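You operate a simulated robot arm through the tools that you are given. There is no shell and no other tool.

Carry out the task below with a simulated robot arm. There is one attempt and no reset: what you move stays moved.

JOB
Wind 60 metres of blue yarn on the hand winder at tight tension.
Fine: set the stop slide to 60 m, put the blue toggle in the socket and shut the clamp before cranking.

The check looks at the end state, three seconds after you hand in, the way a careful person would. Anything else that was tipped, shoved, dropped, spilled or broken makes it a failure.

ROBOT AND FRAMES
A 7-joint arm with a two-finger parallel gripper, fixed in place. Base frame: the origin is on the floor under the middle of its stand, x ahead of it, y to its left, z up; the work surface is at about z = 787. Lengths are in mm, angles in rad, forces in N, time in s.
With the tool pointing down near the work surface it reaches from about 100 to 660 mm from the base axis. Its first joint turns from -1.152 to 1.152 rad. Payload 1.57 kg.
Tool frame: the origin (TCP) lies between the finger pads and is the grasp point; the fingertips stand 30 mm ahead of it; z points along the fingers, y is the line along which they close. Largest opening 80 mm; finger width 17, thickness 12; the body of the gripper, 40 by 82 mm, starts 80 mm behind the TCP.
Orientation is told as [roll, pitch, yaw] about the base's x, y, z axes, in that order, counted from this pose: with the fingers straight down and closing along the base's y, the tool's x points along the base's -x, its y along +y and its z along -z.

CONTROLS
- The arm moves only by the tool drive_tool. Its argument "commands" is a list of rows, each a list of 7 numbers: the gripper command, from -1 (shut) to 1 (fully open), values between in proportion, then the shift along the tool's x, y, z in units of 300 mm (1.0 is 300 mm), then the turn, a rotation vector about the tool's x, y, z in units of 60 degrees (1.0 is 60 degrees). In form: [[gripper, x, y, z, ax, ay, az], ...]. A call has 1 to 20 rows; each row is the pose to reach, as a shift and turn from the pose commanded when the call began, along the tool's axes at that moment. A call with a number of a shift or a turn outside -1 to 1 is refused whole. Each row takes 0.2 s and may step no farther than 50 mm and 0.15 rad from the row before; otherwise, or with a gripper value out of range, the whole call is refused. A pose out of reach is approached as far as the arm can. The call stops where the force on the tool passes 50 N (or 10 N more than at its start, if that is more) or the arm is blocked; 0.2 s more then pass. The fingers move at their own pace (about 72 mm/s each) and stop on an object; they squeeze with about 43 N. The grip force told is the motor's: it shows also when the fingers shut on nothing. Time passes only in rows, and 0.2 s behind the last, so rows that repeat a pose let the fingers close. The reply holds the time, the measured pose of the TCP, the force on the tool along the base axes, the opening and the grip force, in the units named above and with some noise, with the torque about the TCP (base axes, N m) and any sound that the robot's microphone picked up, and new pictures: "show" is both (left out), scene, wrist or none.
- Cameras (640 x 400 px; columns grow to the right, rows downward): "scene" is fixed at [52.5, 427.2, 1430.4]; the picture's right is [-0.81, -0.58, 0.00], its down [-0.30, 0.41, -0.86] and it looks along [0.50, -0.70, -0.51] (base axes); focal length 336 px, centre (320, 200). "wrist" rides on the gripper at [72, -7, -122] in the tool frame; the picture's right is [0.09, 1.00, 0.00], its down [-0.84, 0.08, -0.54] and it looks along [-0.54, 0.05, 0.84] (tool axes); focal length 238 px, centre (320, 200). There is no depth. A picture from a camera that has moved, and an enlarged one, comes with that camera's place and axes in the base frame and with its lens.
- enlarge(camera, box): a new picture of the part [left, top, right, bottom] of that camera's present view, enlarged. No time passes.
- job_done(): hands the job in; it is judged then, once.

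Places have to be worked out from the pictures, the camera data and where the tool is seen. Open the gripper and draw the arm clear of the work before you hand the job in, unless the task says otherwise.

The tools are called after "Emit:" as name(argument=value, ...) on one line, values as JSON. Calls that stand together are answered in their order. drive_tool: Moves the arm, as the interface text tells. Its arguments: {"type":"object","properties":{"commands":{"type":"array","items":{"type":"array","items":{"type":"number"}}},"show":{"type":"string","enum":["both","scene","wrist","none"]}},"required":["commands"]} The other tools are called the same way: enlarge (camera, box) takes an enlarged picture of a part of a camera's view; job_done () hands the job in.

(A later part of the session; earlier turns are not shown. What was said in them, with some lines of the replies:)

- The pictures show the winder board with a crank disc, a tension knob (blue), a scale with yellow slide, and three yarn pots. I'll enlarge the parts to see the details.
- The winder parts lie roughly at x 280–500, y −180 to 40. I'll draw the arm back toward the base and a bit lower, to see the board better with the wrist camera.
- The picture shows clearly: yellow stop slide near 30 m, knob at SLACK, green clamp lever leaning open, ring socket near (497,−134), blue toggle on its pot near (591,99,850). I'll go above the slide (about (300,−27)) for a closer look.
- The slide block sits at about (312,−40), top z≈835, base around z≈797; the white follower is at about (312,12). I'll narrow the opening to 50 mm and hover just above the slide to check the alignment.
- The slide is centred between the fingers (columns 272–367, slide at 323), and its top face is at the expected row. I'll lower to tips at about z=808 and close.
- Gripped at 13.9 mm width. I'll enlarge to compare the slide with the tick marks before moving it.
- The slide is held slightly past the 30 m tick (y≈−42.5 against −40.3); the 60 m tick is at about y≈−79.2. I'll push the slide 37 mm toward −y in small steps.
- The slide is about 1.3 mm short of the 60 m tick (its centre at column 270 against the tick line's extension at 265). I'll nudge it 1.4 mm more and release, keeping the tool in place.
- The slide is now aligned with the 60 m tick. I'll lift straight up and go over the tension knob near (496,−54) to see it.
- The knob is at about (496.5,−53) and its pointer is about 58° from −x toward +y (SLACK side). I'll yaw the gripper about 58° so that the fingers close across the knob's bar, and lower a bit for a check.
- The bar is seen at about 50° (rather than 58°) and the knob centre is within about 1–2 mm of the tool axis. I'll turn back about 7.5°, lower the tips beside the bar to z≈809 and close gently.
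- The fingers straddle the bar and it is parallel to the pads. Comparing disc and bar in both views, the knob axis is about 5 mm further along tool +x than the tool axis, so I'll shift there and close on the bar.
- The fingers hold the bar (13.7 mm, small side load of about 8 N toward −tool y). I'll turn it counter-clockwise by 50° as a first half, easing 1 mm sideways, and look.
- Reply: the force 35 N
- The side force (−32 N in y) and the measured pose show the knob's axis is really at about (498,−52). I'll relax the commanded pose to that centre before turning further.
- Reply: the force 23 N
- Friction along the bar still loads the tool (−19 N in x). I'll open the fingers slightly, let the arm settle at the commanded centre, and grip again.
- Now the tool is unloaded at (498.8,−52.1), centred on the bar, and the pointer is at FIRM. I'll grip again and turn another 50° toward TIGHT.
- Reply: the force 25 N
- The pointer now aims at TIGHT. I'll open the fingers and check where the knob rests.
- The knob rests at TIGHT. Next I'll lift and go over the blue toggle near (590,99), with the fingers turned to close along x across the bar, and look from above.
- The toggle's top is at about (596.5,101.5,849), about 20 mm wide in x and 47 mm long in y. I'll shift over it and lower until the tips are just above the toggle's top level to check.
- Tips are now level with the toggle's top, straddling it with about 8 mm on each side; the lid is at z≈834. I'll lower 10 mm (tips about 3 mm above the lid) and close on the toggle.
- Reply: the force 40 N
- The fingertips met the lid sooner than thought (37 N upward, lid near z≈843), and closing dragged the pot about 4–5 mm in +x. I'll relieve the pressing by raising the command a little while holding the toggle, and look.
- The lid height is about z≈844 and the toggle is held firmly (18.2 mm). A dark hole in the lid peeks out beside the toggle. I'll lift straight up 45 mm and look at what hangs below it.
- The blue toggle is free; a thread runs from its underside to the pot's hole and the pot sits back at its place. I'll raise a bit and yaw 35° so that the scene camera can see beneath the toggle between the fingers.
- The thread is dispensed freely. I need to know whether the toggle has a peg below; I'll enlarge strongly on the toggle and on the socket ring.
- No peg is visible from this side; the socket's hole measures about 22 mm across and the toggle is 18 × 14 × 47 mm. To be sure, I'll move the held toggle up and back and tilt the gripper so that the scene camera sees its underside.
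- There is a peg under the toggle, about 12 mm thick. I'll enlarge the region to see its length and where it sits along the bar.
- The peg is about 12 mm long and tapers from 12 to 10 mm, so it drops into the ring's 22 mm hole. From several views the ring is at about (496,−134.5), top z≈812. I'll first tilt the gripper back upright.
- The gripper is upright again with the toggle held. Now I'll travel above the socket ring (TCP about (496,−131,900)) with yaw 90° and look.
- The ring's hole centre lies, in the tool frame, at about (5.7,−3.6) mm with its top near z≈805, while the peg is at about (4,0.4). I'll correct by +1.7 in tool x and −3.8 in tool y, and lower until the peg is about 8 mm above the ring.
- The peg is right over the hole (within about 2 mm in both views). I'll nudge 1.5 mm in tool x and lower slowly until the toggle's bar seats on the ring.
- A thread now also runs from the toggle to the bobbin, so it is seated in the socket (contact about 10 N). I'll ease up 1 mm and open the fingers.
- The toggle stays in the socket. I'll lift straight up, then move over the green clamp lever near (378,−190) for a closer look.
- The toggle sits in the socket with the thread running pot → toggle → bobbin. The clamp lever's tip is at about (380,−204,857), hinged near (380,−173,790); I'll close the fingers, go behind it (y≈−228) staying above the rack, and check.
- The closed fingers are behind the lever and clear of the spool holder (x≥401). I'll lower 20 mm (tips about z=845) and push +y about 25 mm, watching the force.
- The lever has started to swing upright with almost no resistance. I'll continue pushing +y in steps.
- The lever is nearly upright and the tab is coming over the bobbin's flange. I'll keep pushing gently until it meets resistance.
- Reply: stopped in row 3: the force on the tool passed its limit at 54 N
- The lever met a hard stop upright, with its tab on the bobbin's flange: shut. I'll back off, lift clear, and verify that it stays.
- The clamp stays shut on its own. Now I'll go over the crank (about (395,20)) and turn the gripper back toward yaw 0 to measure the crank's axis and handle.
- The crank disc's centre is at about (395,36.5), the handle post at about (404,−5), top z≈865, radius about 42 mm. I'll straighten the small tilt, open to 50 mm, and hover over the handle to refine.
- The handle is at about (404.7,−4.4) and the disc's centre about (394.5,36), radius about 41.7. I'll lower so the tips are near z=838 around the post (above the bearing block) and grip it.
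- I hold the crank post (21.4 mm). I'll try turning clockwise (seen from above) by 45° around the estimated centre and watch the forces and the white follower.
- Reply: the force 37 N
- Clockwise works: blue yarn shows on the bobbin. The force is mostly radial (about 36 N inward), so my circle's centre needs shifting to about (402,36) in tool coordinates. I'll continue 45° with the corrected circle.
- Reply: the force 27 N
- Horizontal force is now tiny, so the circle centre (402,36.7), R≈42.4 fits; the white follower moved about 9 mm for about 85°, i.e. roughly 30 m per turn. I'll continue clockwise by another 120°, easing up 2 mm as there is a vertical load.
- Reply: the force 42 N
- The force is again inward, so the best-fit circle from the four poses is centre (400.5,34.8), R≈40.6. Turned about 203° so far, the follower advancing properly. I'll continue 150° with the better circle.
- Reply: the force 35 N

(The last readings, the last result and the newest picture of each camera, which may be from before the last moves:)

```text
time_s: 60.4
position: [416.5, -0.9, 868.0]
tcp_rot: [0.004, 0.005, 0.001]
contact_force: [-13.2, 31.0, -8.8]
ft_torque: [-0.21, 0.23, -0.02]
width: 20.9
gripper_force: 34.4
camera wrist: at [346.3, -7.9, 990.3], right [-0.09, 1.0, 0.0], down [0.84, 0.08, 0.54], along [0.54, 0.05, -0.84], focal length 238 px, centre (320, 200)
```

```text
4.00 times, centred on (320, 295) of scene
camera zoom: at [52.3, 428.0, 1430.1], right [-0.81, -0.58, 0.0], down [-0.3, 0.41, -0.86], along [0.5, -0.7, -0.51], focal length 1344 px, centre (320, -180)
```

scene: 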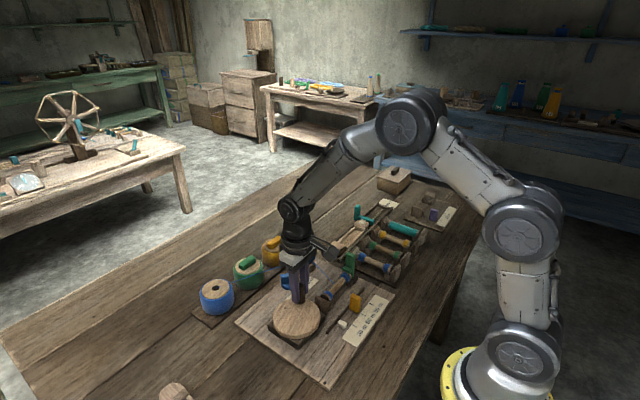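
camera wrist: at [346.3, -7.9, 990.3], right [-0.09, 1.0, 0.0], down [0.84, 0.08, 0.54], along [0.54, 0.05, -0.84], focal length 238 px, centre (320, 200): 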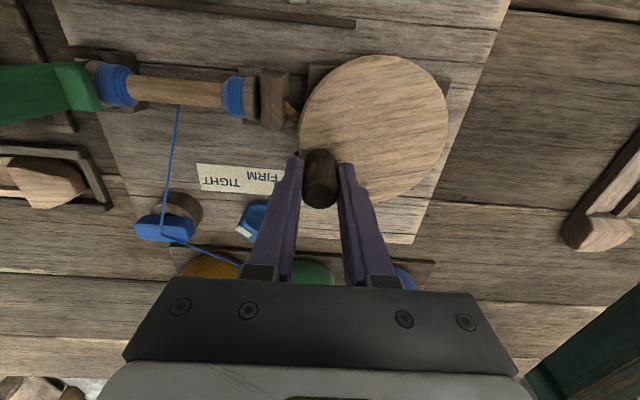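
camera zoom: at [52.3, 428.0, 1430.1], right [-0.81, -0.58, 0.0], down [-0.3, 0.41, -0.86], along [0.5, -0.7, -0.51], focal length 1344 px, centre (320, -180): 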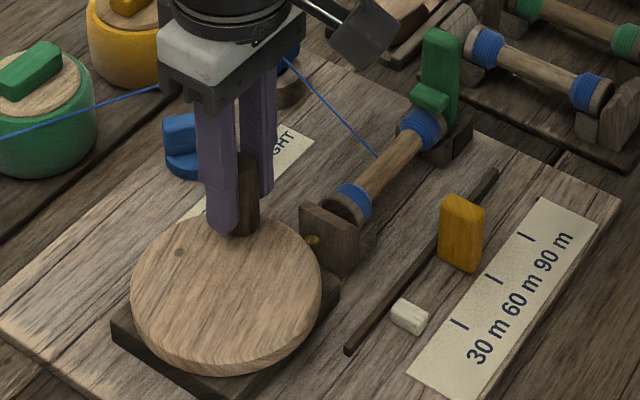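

The follower has advanced about 36 mm (about 28 m) after about 339°. I'll go on clockwise 180° more with a slightly smaller commanded radius.

Emit:
drive_tool(commands=[[-1, 0.0367, -0.003, 0, 0, 0, 0], [-1, 0.071, -0.004, 0, 0, 0, 0], [-1, 0.1047, 0.004, 0, 0, 0, 0], [-1, 0.1347, 0.0203, 0, 0, 0, 0], [-1, 0.1597, 0.044, 0, 0, 0, 0], [-1, 0.1777, 0.0733, 0, 0, 0, 0], [-1, 0.1873, 0.1063, 0, 0, 0, 0], [-1, 0.1883, 0.1407, 0, 0, 0, 0], [-1, 0.1803, 0.1743, 0, 0, 0, 0], [-1, 0.164, 0.2043, 0, 0, 0, 0], [-1, 0.1403, 0.2293, 0, 0, 0, 0], [-1, 0.111, 0.2473, 0, 0, 0, 0], [-1, 0.111, 0.2473, 0, 0, 0, 0]], show="both")

Emit:
enlarge(camera="scene", box=[255, 245, 385, 345])

```text
time_s: 63.2
position: [384.8, 72.0, 870.0]
tcp_rot: [-0.001, -0.004, 0.0]
contact_force: [-9.5, 23.5, 0.1]
ft_torque: [0.03, 0.47, 0.0]
width: 21.2
gripper_force: 34.6
camera wrist: at [313.3, 65.3, 990.6], right [-0.09, 1.0, 0.0], down [0.83, 0.08, 0.54], along [0.54, 0.05, -0.84], focal length 238 px, centre (320, 200)
```

scene: 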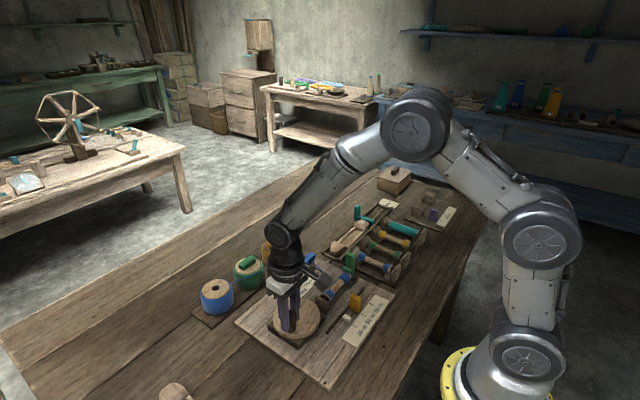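
wrist: 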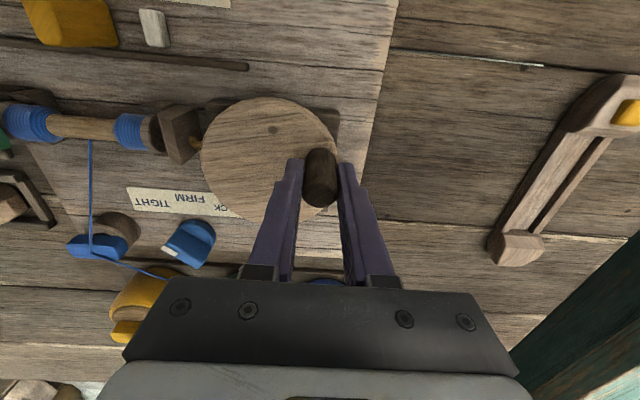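

```text
4.00 times, centred on (320, 295) of scene
camera zoom: at [52.3, 427.8, 1430.2], right [-0.81, -0.58, 0.0], down [-0.3, 0.41, -0.86], along [0.5, -0.7, -0.51], focal length 1344 px, centre (320, -180)
```

zoom: 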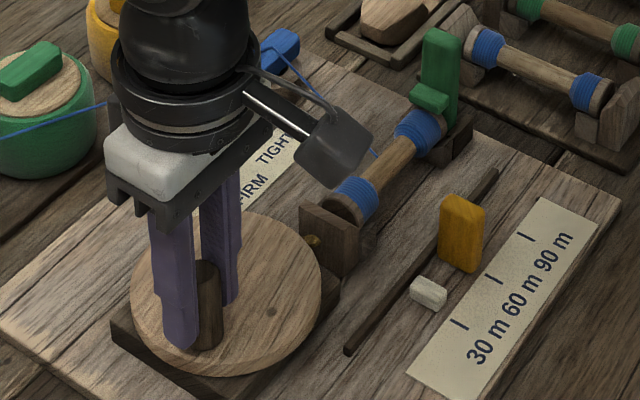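

About 519° done (follower advanced about 55 mm, about 43 m), so two full turns should give 60 m and bring the handle back to its start. I'll turn 120° more, then approach the stop in small steps.

Emit:
drive_tool(commands=[[-1, -0.0323, 0.0167, 0, 0, 0, 0], [-1, -0.0673, 0.0177, 0, 0, 0, 0], [-1, -0.1017, 0.0093, 0, 0, 0, 0], [-1, -0.1327, -0.0073, 0, 0, 0, 0], [-1, -0.1583, -0.0317, 0, 0, 0, 0], [-1, -0.1767, -0.0617, 0, 0, 0, 0], [-1, -0.1867, -0.0957, 0, 0, 0, 0], [-1, -0.1877, -0.1307, 0, 0, 0, 0], [-1, -0.1877, -0.1307, 0, 0, 0, 0]], show="both")

Emit:
enlarge(camera="scene", box=[320, 275, 390, 335])

```text
time_s: 65.2
position: [439.8, 32.6, 867.3]
tcp_rot: [0.0, 0.0, 0.002]
contact_force: [-13.4, 2.1, 16.3]
ft_torque: [0.17, 0.66, 0.05]
width: 21.3
gripper_force: 34.2
camera wrist: at [369.0, 25.8, 990.8], right [-0.09, 1.0, 0.0], down [0.84, 0.08, 0.54], along [0.54, 0.05, -0.84], focal length 238 px, centre (320, 200)
```

scene: 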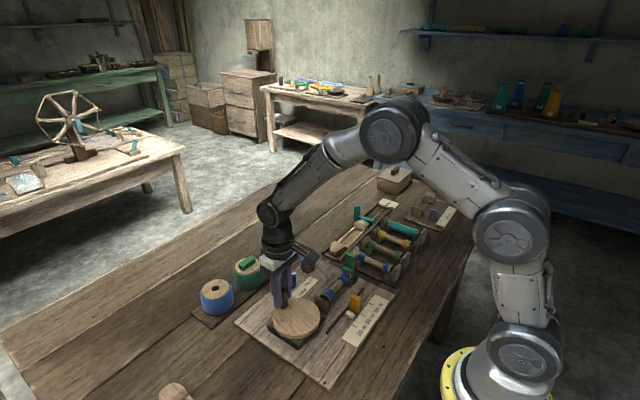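
wrist: 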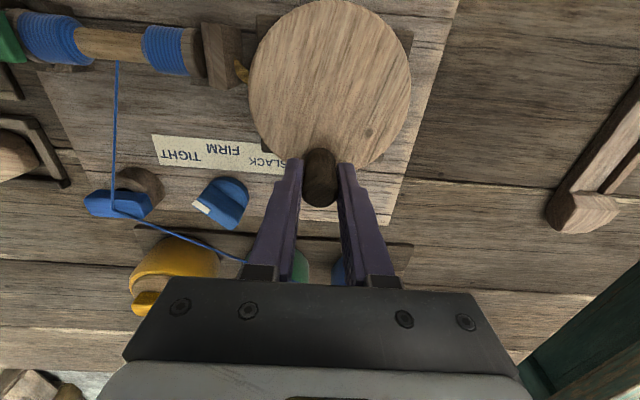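

```text
6.67 times, centred on (355, 305) of scene
camera zoom: at [52.0, 427.3, 1430.4], right [-0.81, -0.58, 0.0], down [-0.3, 0.41, -0.86], along [0.5, -0.7, -0.51], focal length 2239 px, centre (87, -500)
```

zoom: 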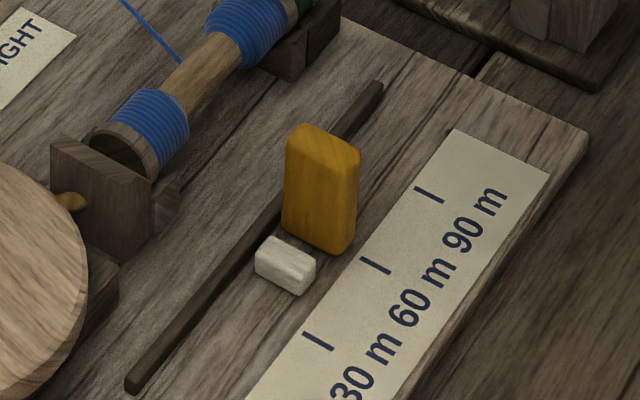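

The follower is about 9 mm from the stop slide (about 636° turned). I'll turn 45° more, gently, and look again.

Emit:
drive_tool(commands=[[-1, 0.0053, -0.029, 0, 0, 0, 0], [-1, 0.0203, -0.061, 0, 0, 0, 0], [-1, 0.0433, -0.0877, 0, 0, 0, 0], [-1, 0.0433, -0.0877, 0, 0, 0, 0]], show="scene")

Emit:
enlarge(camera="scene", box=[320, 275, 390, 335])

```text
time_s: 66.2
position: [429.1, 6.0, 869.4]
tcp_rot: [0.002, 0.0, 0.0]
contact_force: [-7.3, 9.7, 7.1]
ft_torque: [0.12, 0.06, 0.0]
width: 20.9
gripper_force: 34.4
```

scene: 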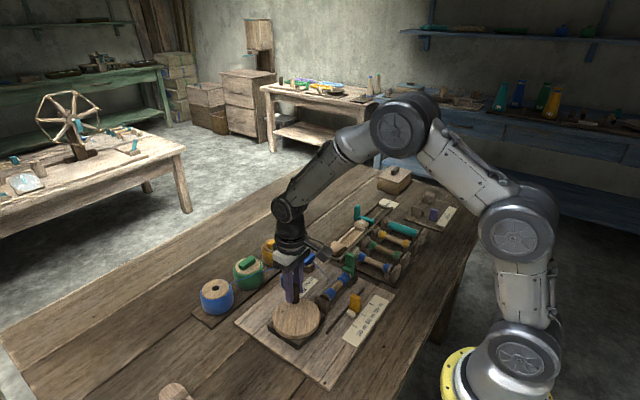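

```text
6.67 times, centred on (355, 305) of scene
camera zoom: at [52.3, 427.5, 1430.3], right [-0.81, -0.58, 0.0], down [-0.3, 0.41, -0.86], along [0.5, -0.7, -0.51], focal length 2239 px, centre (87, -500)
```

zoom: 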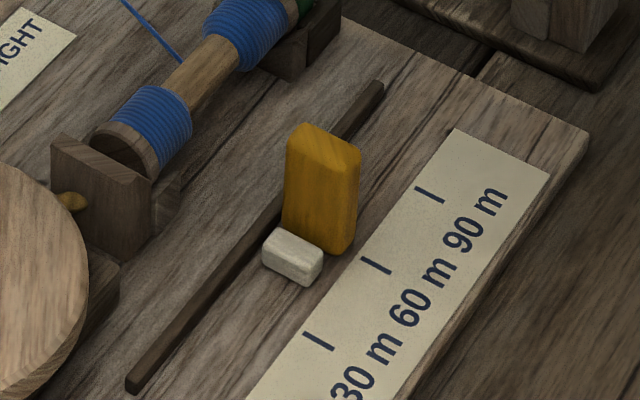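

The follower is a few mm from the slide (about 679°). I'll advance about 15° and check.

Emit:
drive_tool(commands=[[-1, 0.012, -0.01, 0, 0, 0, 0], [-1, 0.025, -0.0183, 0, 0, 0, 0], [-1, 0.025, -0.0183, 0, 0, 0, 0]], show="none")

Emit:
enlarge(camera="scene", box=[335, 285, 375, 320])

```text
time_s: 67.0
position: [421.3, 0.2, 869.6]
tcp_rot: [0.001, 0.0, 0.0]
contact_force: [-5.2, 11.5, -2.7]
ft_torque: [0.18, -1.06, 0.0]
width: 21.2
gripper_force: 34.2
```

```text
11.43 times, centred on (355, 302) of scene
camera zoom: at [52.4, 427.5, 1430.3], right [-0.81, -0.58, 0.0], down [-0.3, 0.41, -0.86], along [0.5, -0.7, -0.51], focal length 3838 px, centre (-80, -971)
```

zoom: 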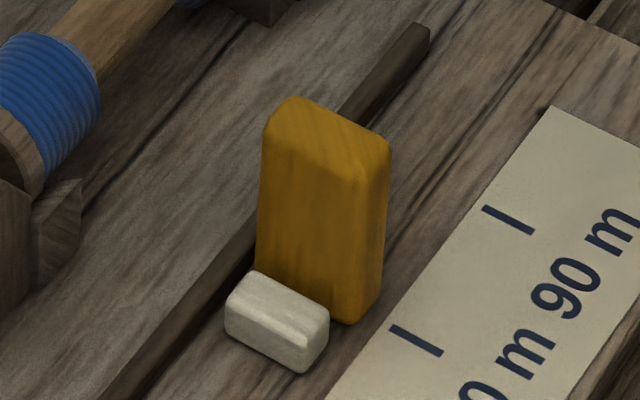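

Nearly touching (about 693°). I'll advance another 10–11° and check again.

Emit:
drive_tool(commands=[[-1, 0.011, -0.005, 0, 0, 0, 0], [-1, 0.0213, -0.0097, 0, 0, 0, 0], [-1, 0.0213, -0.0097, 0, 0, 0, 0]], show="none")

Emit:
enlarge(camera="scene", box=[335, 285, 375, 320])

```text
time_s: 67.8
position: [413.1, -1.9, 869.7]
tcp_rot: [0.001, 0.001, 0.001]
contact_force: [-3.0, 10.9, -9.9]
ft_torque: [0.19, -0.95, -0.02]
width: 21.1
gripper_force: 34.4
```

```text
11.43 times, centred on (355, 302) of scene
camera zoom: at [52.6, 427.5, 1430.3], right [-0.81, -0.58, 0.0], down [-0.3, 0.41, -0.86], along [0.5, -0.7, -0.51], focal length 3838 px, centre (-80, -971)
```

zoom: 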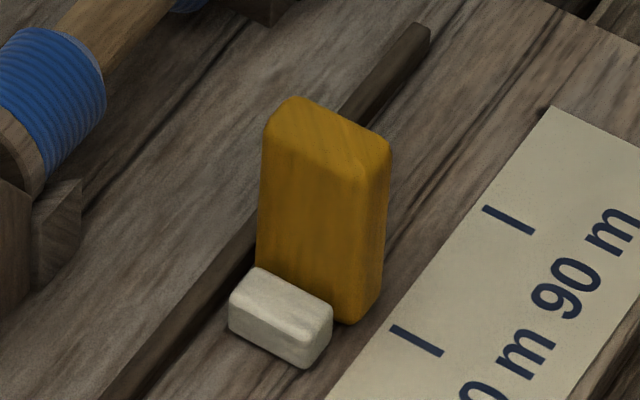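

Still no contact and the slide is unmoved (about 705°). Another 8–9°.

Emit:
drive_tool(commands=[[-1, 0.01, -0.003, 0, 0, 0, 0], [-1, 0.0195, -0.0045, 0, 0, 0, 0], [-1, 0.0195, -0.0045, 0, 0, 0, 0]], show="none")

Emit:
enlarge(camera="scene", box=[335, 285, 375, 320])

```text
time_s: 68.6
position: [408.1, -3.7, 869.3]
tcp_rot: [-0.002, 0.0, 0.001]
contact_force: [0.4, 2.0, -15.1]
ft_torque: [0.17, -0.59, -0.01]
width: 21.3
gripper_force: 33.9
```

```text
11.43 times, centred on (355, 302) of scene
camera zoom: at [52.7, 427.3, 1430.3], right [-0.81, -0.58, 0.0], down [-0.3, 0.41, -0.86], along [0.5, -0.7, -0.51], focal length 3838 px, centre (-80, -971)
```

zoom: 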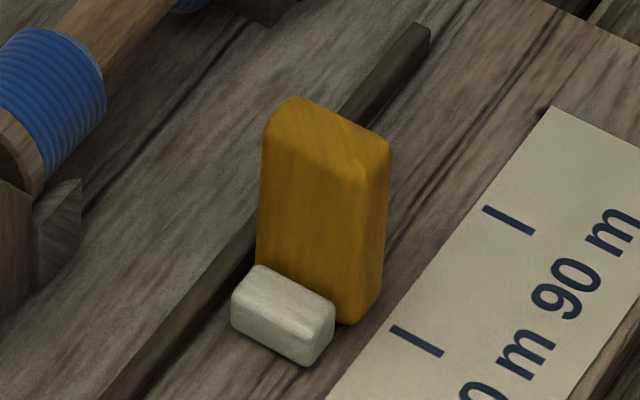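

About 713°, still free. Another 7° should bring the handle to exactly two turns.

Emit:
drive_tool(commands=[[-1, 0.009, -0.001, 0, 0, 0, 0], [-1, 0.0173, -0.0018, 0, 0, 0, 0], [-1, 0.0173, -0.0018, 0, 0, 0, 0]], show="wrist")

Emit:
enlarge(camera="scene", box=[335, 285, 375, 320])

Emit:
enlarge(camera="wrist", box=[100, 0, 380, 150])

```text
time_s: 69.4
position: [403.0, -5.2, 869.4]
tcp_rot: [0.001, 0.0, 0.0]
contact_force: [-0.4, 2.4, -18.3]
ft_torque: [0.12, -0.73, 0.01]
width: 21.1
gripper_force: 34.6
camera wrist: at [332.3, -11.5, 990.8], right [-0.09, 1.0, 0.0], down [0.84, 0.08, 0.54], along [0.54, 0.05, -0.84], focal length 238 px, centre (320, 200)
```

wrist: 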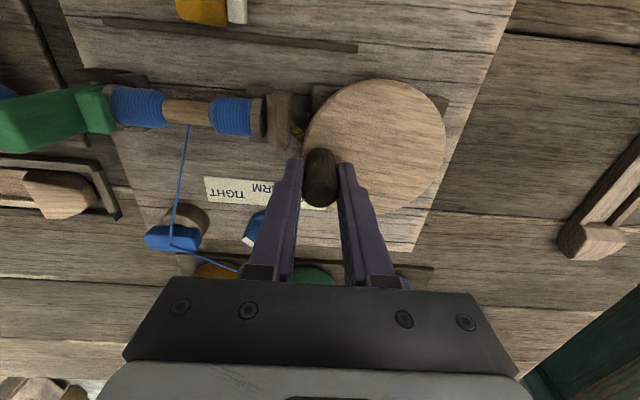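

```text
11.43 times, centred on (355, 302) of scene
camera zoom: at [52.7, 427.3, 1430.3], right [-0.81, -0.58, 0.0], down [-0.3, 0.41, -0.86], along [0.5, -0.7, -0.51], focal length 3838 px, centre (-80, -971)
```

zoom: 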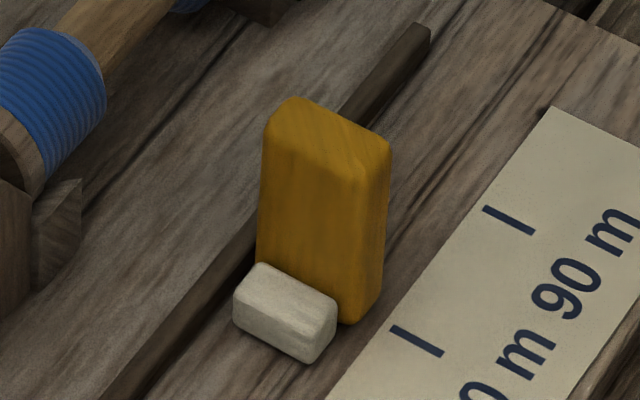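

```text
2.29 times, centred on (240, 75) of wrist
camera zoom: at [332.3, -11.5, 990.8], right [-0.09, 1.0, 0.0], down [0.84, 0.08, 0.54], along [0.54, 0.05, -0.84], focal length 545 px, centre (503, 486)
```

zoom: 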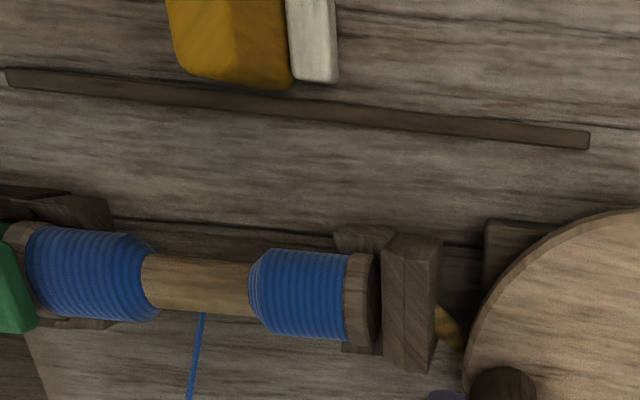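

The handle is back at its starting place (two turns), the follower very close to the slide, with no resistance yet. I'll take small further steps to feel for the stop.

Emit:
drive_tool(commands=[[-1, 0.007, 0.0, 0, 0, 0, 0], [-1, 0.014, 0.0003, 0, 0, 0, 0], [-1, 0.014, 0.0003, 0, 0, 0, 0]], show="none")

Emit:
enlarge(camera="scene", box=[335, 285, 375, 320])

Emit:
enlarge(camera="wrist", box=[140, 0, 280, 90])

```text
time_s: 70.2
position: [400.9, -4.9, 870.0]
tcp_rot: [-0.001, -0.004, 0.0]
contact_force: [14.9, -3.5, -22.2]
ft_torque: [0.16, 0.11, -0.02]
width: 21.0
gripper_force: 34.4
```

```text
11.43 times, centred on (355, 302) of scene
camera zoom: at [53.2, 427.1, 1430.4], right [-0.81, -0.58, 0.0], down [-0.3, 0.41, -0.86], along [0.5, -0.7, -0.51], focal length 3838 px, centre (-80, -971)
```

zoom: 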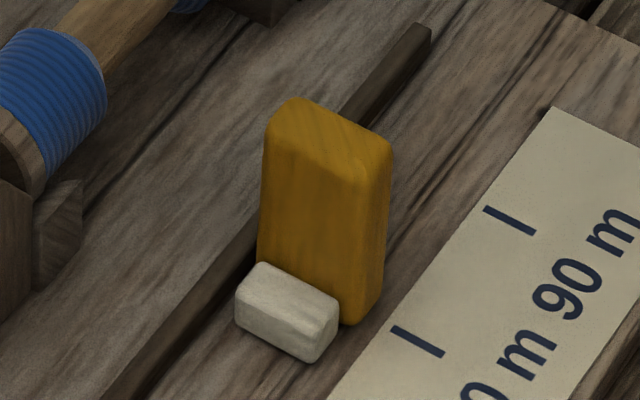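

```text
4.44 times, centred on (210, 45) of wrist
camera zoom: at [329.4, -11.6, 990.6], right [-0.09, 1.0, 0.0], down [0.83, 0.08, 0.55], along [0.54, 0.05, -0.84], focal length 1059 px, centre (809, 889)
```

zoom: 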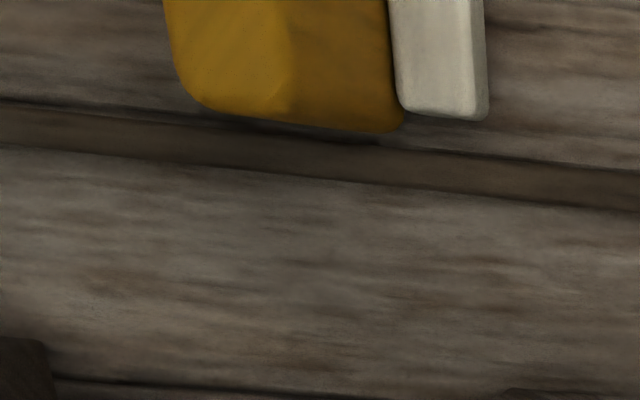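

The force along the turning direction rose to 15 N with the follower against the slide: it is at the stop. I'll add a tiny 1.5 mm push to confirm that it is firm.

Emit:
drive_tool(commands=[[-1, 0.005, 0, 0, 0, 0, 0], [-1, 0.005, 0, 0, 0, 0, 0]], show="none")

Emit:
enlarge(camera="scene", box=[335, 285, 375, 320])

```text
time_s: 70.8
position: [401.7, -5.6, 870.6]
tcp_rot: [-0.002, -0.009, 0.0]
contact_force: [20.5, -9.7, -15.4]
ft_torque: [0.2, 0.29, 0.01]
width: 21.0
gripper_force: 34.3
```

```text
11.43 times, centred on (355, 302) of scene
camera zoom: at [53.3, 427.0, 1430.4], right [-0.81, -0.58, 0.0], down [-0.3, 0.41, -0.86], along [0.5, -0.7, -0.51], focal length 3838 px, centre (-80, -971)
```

zoom: 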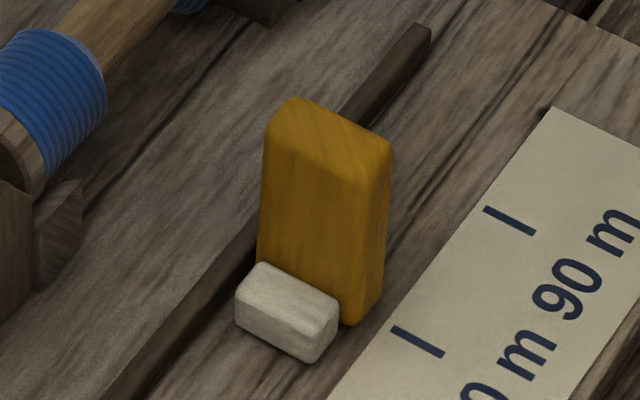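

The stop is firm (20 N, no motion). I'll relax the push, open the fingers, and lift straight up off the handle.

Emit:
drive_tool(commands=[[-1, -0.01, 0.001, 0, 0, 0, 0], [-1, -0.01, 0.001, 0, 0, 0, 0], [-0.2, -0.01, 0.001, 0, 0, 0, 0], [0.25, -0.01, 0.001, 0, 0, 0, 0], [0.25, -0.01, 0.001, 0, 0, 0, 0], [0.25, -0.01, 0.001, -0.08, 0, 0, 0], [0.25, -0.01, 0.001, -0.2, 0, 0, 0], [0.25, -0.01, 0.001, -0.35, 0, 0, 0], [0.25, -0.01, 0.001, -0.5, 0, 0, 0], [0.25, -0.01, 0.001, -0.55, 0, 0, 0]], show="both")

Emit:
enlarge(camera="scene", box=[250, 240, 400, 350])

Emit:
enlarge(camera="wrist", box=[130, 0, 430, 200])

```text
time_s: 73.0
position: [401.8, -4.4, 1034.7]
tcp_rot: [-0.001, -0.003, 0.001]
contact_force: [0.5, 0.0, -0.2]
ft_torque: [0.0, 0.0, -0.02]
width: 50.1
gripper_force: 0.2
camera wrist: at [329.4, -12.1, 1155.9], right [-0.09, 1.0, 0.0], down [0.84, 0.08, 0.54], along [0.54, 0.05, -0.84], focal length 238 px, centre (320, 200)
```

scene: 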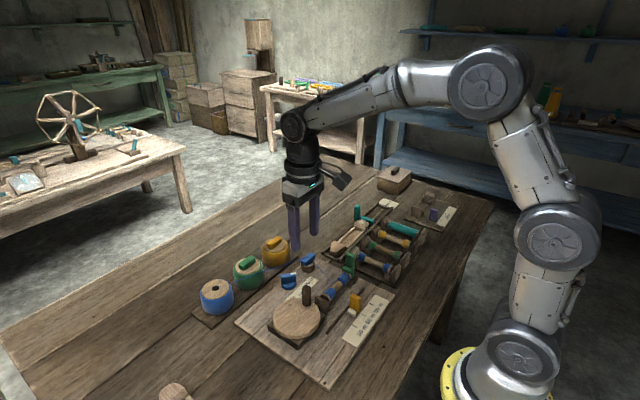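
wrist: 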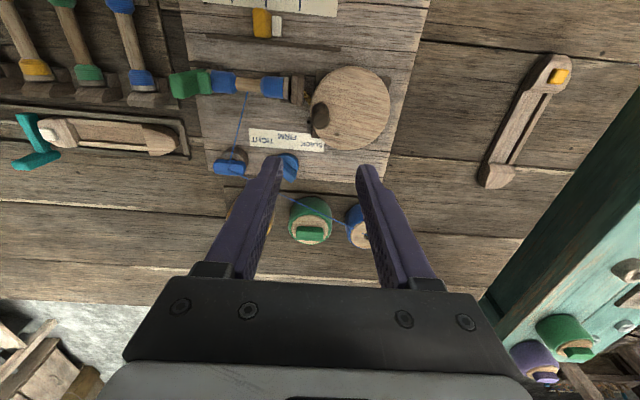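

```text
3.64 times, centred on (325, 295) of scene
camera zoom: at [52.5, 427.2, 1430.4], right [-0.81, -0.58, 0.0], down [-0.3, 0.41, -0.86], along [0.5, -0.7, -0.51], focal length 1221 px, centre (302, -146)
```

zoom: 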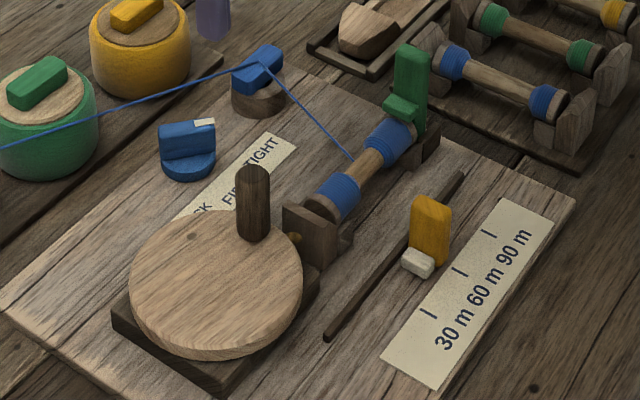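

```text
2.00 times, centred on (280, 100) of wrist
camera zoom: at [329.4, -12.1, 1155.9], right [-0.09, 1.0, 0.0], down [0.84, 0.08, 0.54], along [0.54, 0.05, -0.84], focal length 477 px, centre (400, 400)
```

zoom: 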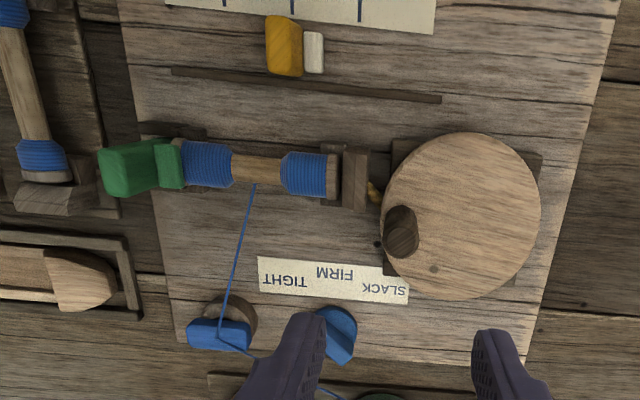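

Everything looks right: follower against the slide at 60 m, bobbin wound with blue, clamp upright, knob at TIGHT. I'll raise the arm to its starting height with the gripper open and do a final check.

Emit:
drive_tool(commands=[[0.5, -0.03, -0.05, -0.1, 0, 0, 0], [1, -0.06, -0.1, -0.2, 0, 0, 0], [1, -0.1, -0.16, -0.3, 0, 0, 0], [1, -0.13, -0.22, -0.38, 0, 0, 0], [1, -0.16, -0.267, -0.413, 0, 0, 0], [1, -0.16, -0.267, -0.413, 0, 0, 0]], show="both")

Emit:
enlarge(camera="wrist", box=[220, 0, 440, 180])

Emit:
enlarge(camera="scene", box=[180, 230, 420, 390])

Emit:
enlarge(camera="scene", box=[285, 235, 385, 295])

```text
time_s: 74.4
position: [447.7, -83.9, 1158.9]
tcp_rot: [0.001, -0.001, 0.001]
contact_force: [0.3, 0.1, -0.4]
ft_torque: [0.0, 0.0, 0.0]
width: 80.1
gripper_force: 0.0
camera wrist: at [376.4, -91.6, 1280.5], right [-0.09, 1.0, 0.0], down [0.84, 0.08, 0.54], along [0.54, 0.05, -0.84], focal length 238 px, centre (320, 200)
```

scene: 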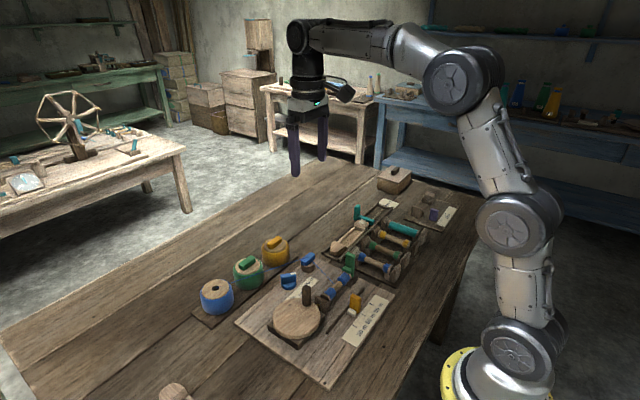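
wrist: 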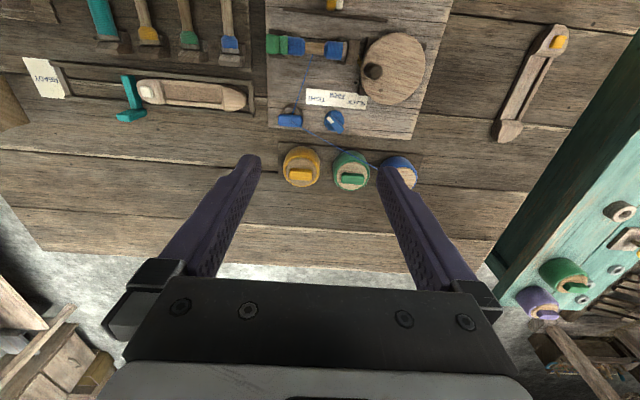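

```text
2.22 times, centred on (330, 90) of wrist
camera zoom: at [376.4, -91.6, 1280.5], right [-0.09, 1.0, 0.0], down [0.84, 0.08, 0.54], along [0.54, 0.05, -0.84], focal length 530 px, centre (298, 444)
```

zoom: 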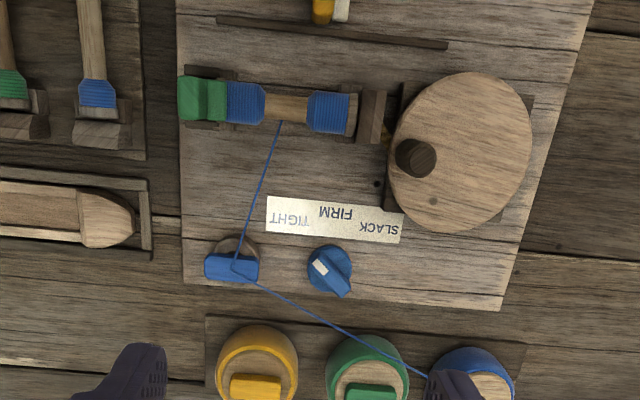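

```text
2.50 times, centred on (300, 310) of scene
camera zoom: at [52.5, 427.2, 1430.4], right [-0.81, -0.58, 0.0], down [-0.3, 0.41, -0.86], along [0.5, -0.7, -0.51], focal length 840 px, centre (370, -75)
```

zoom: 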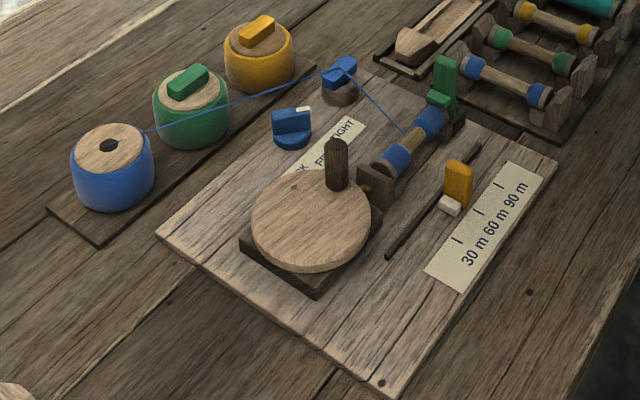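

```text
6.40 times, centred on (335, 265) of scene
camera zoom: at [52.5, 427.2, 1430.4], right [-0.81, -0.58, 0.0], down [-0.3, 0.41, -0.86], along [0.5, -0.7, -0.51], focal length 2150 px, centre (224, -216)
```

zoom: 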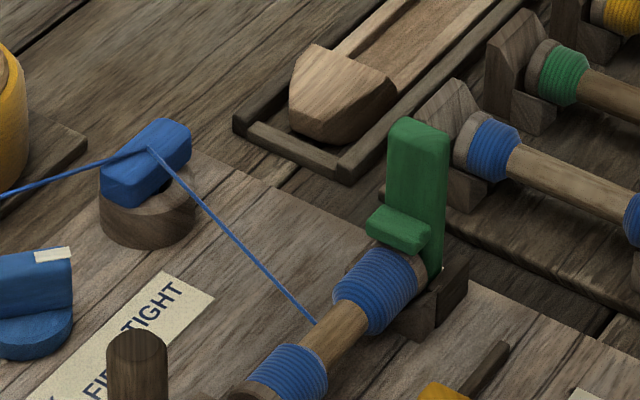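

Final check: slide at the 60 m tick with the follower against it, knob pointing to TIGHT, blue toggle in the socket, clamp upright over the flange, bobbin wound in blue, pots and rack undisturbed, and the arm clear with the gripper open. I hand the job in.

Emit:
job_done()

```text
The job is handed in.
```

The job is handed in: 60 m of blue yarn is wound on the bobbin with the tension knob at TIGHT.

- **Stop slide:** I set it at the 60 m mark. The follower moved up to it over two turns of the crank, and a light extra push met firm resistance.
- **Toggle:** The blue toggle sits in the socket, and the thread runs from the blue pot through it to the bobbin.
- **Clamp:** I shut it before cranking. It met a hard stop upright and stayed shut when I backed off.
- **Disturbance:** Gripping the toggle dragged the blue pot about 4–5 mm. When I lifted the toggle the pot came back to within about 2 mm of where it started. I saw nothing else moved.

The arm is back at its starting height with the gripper open.
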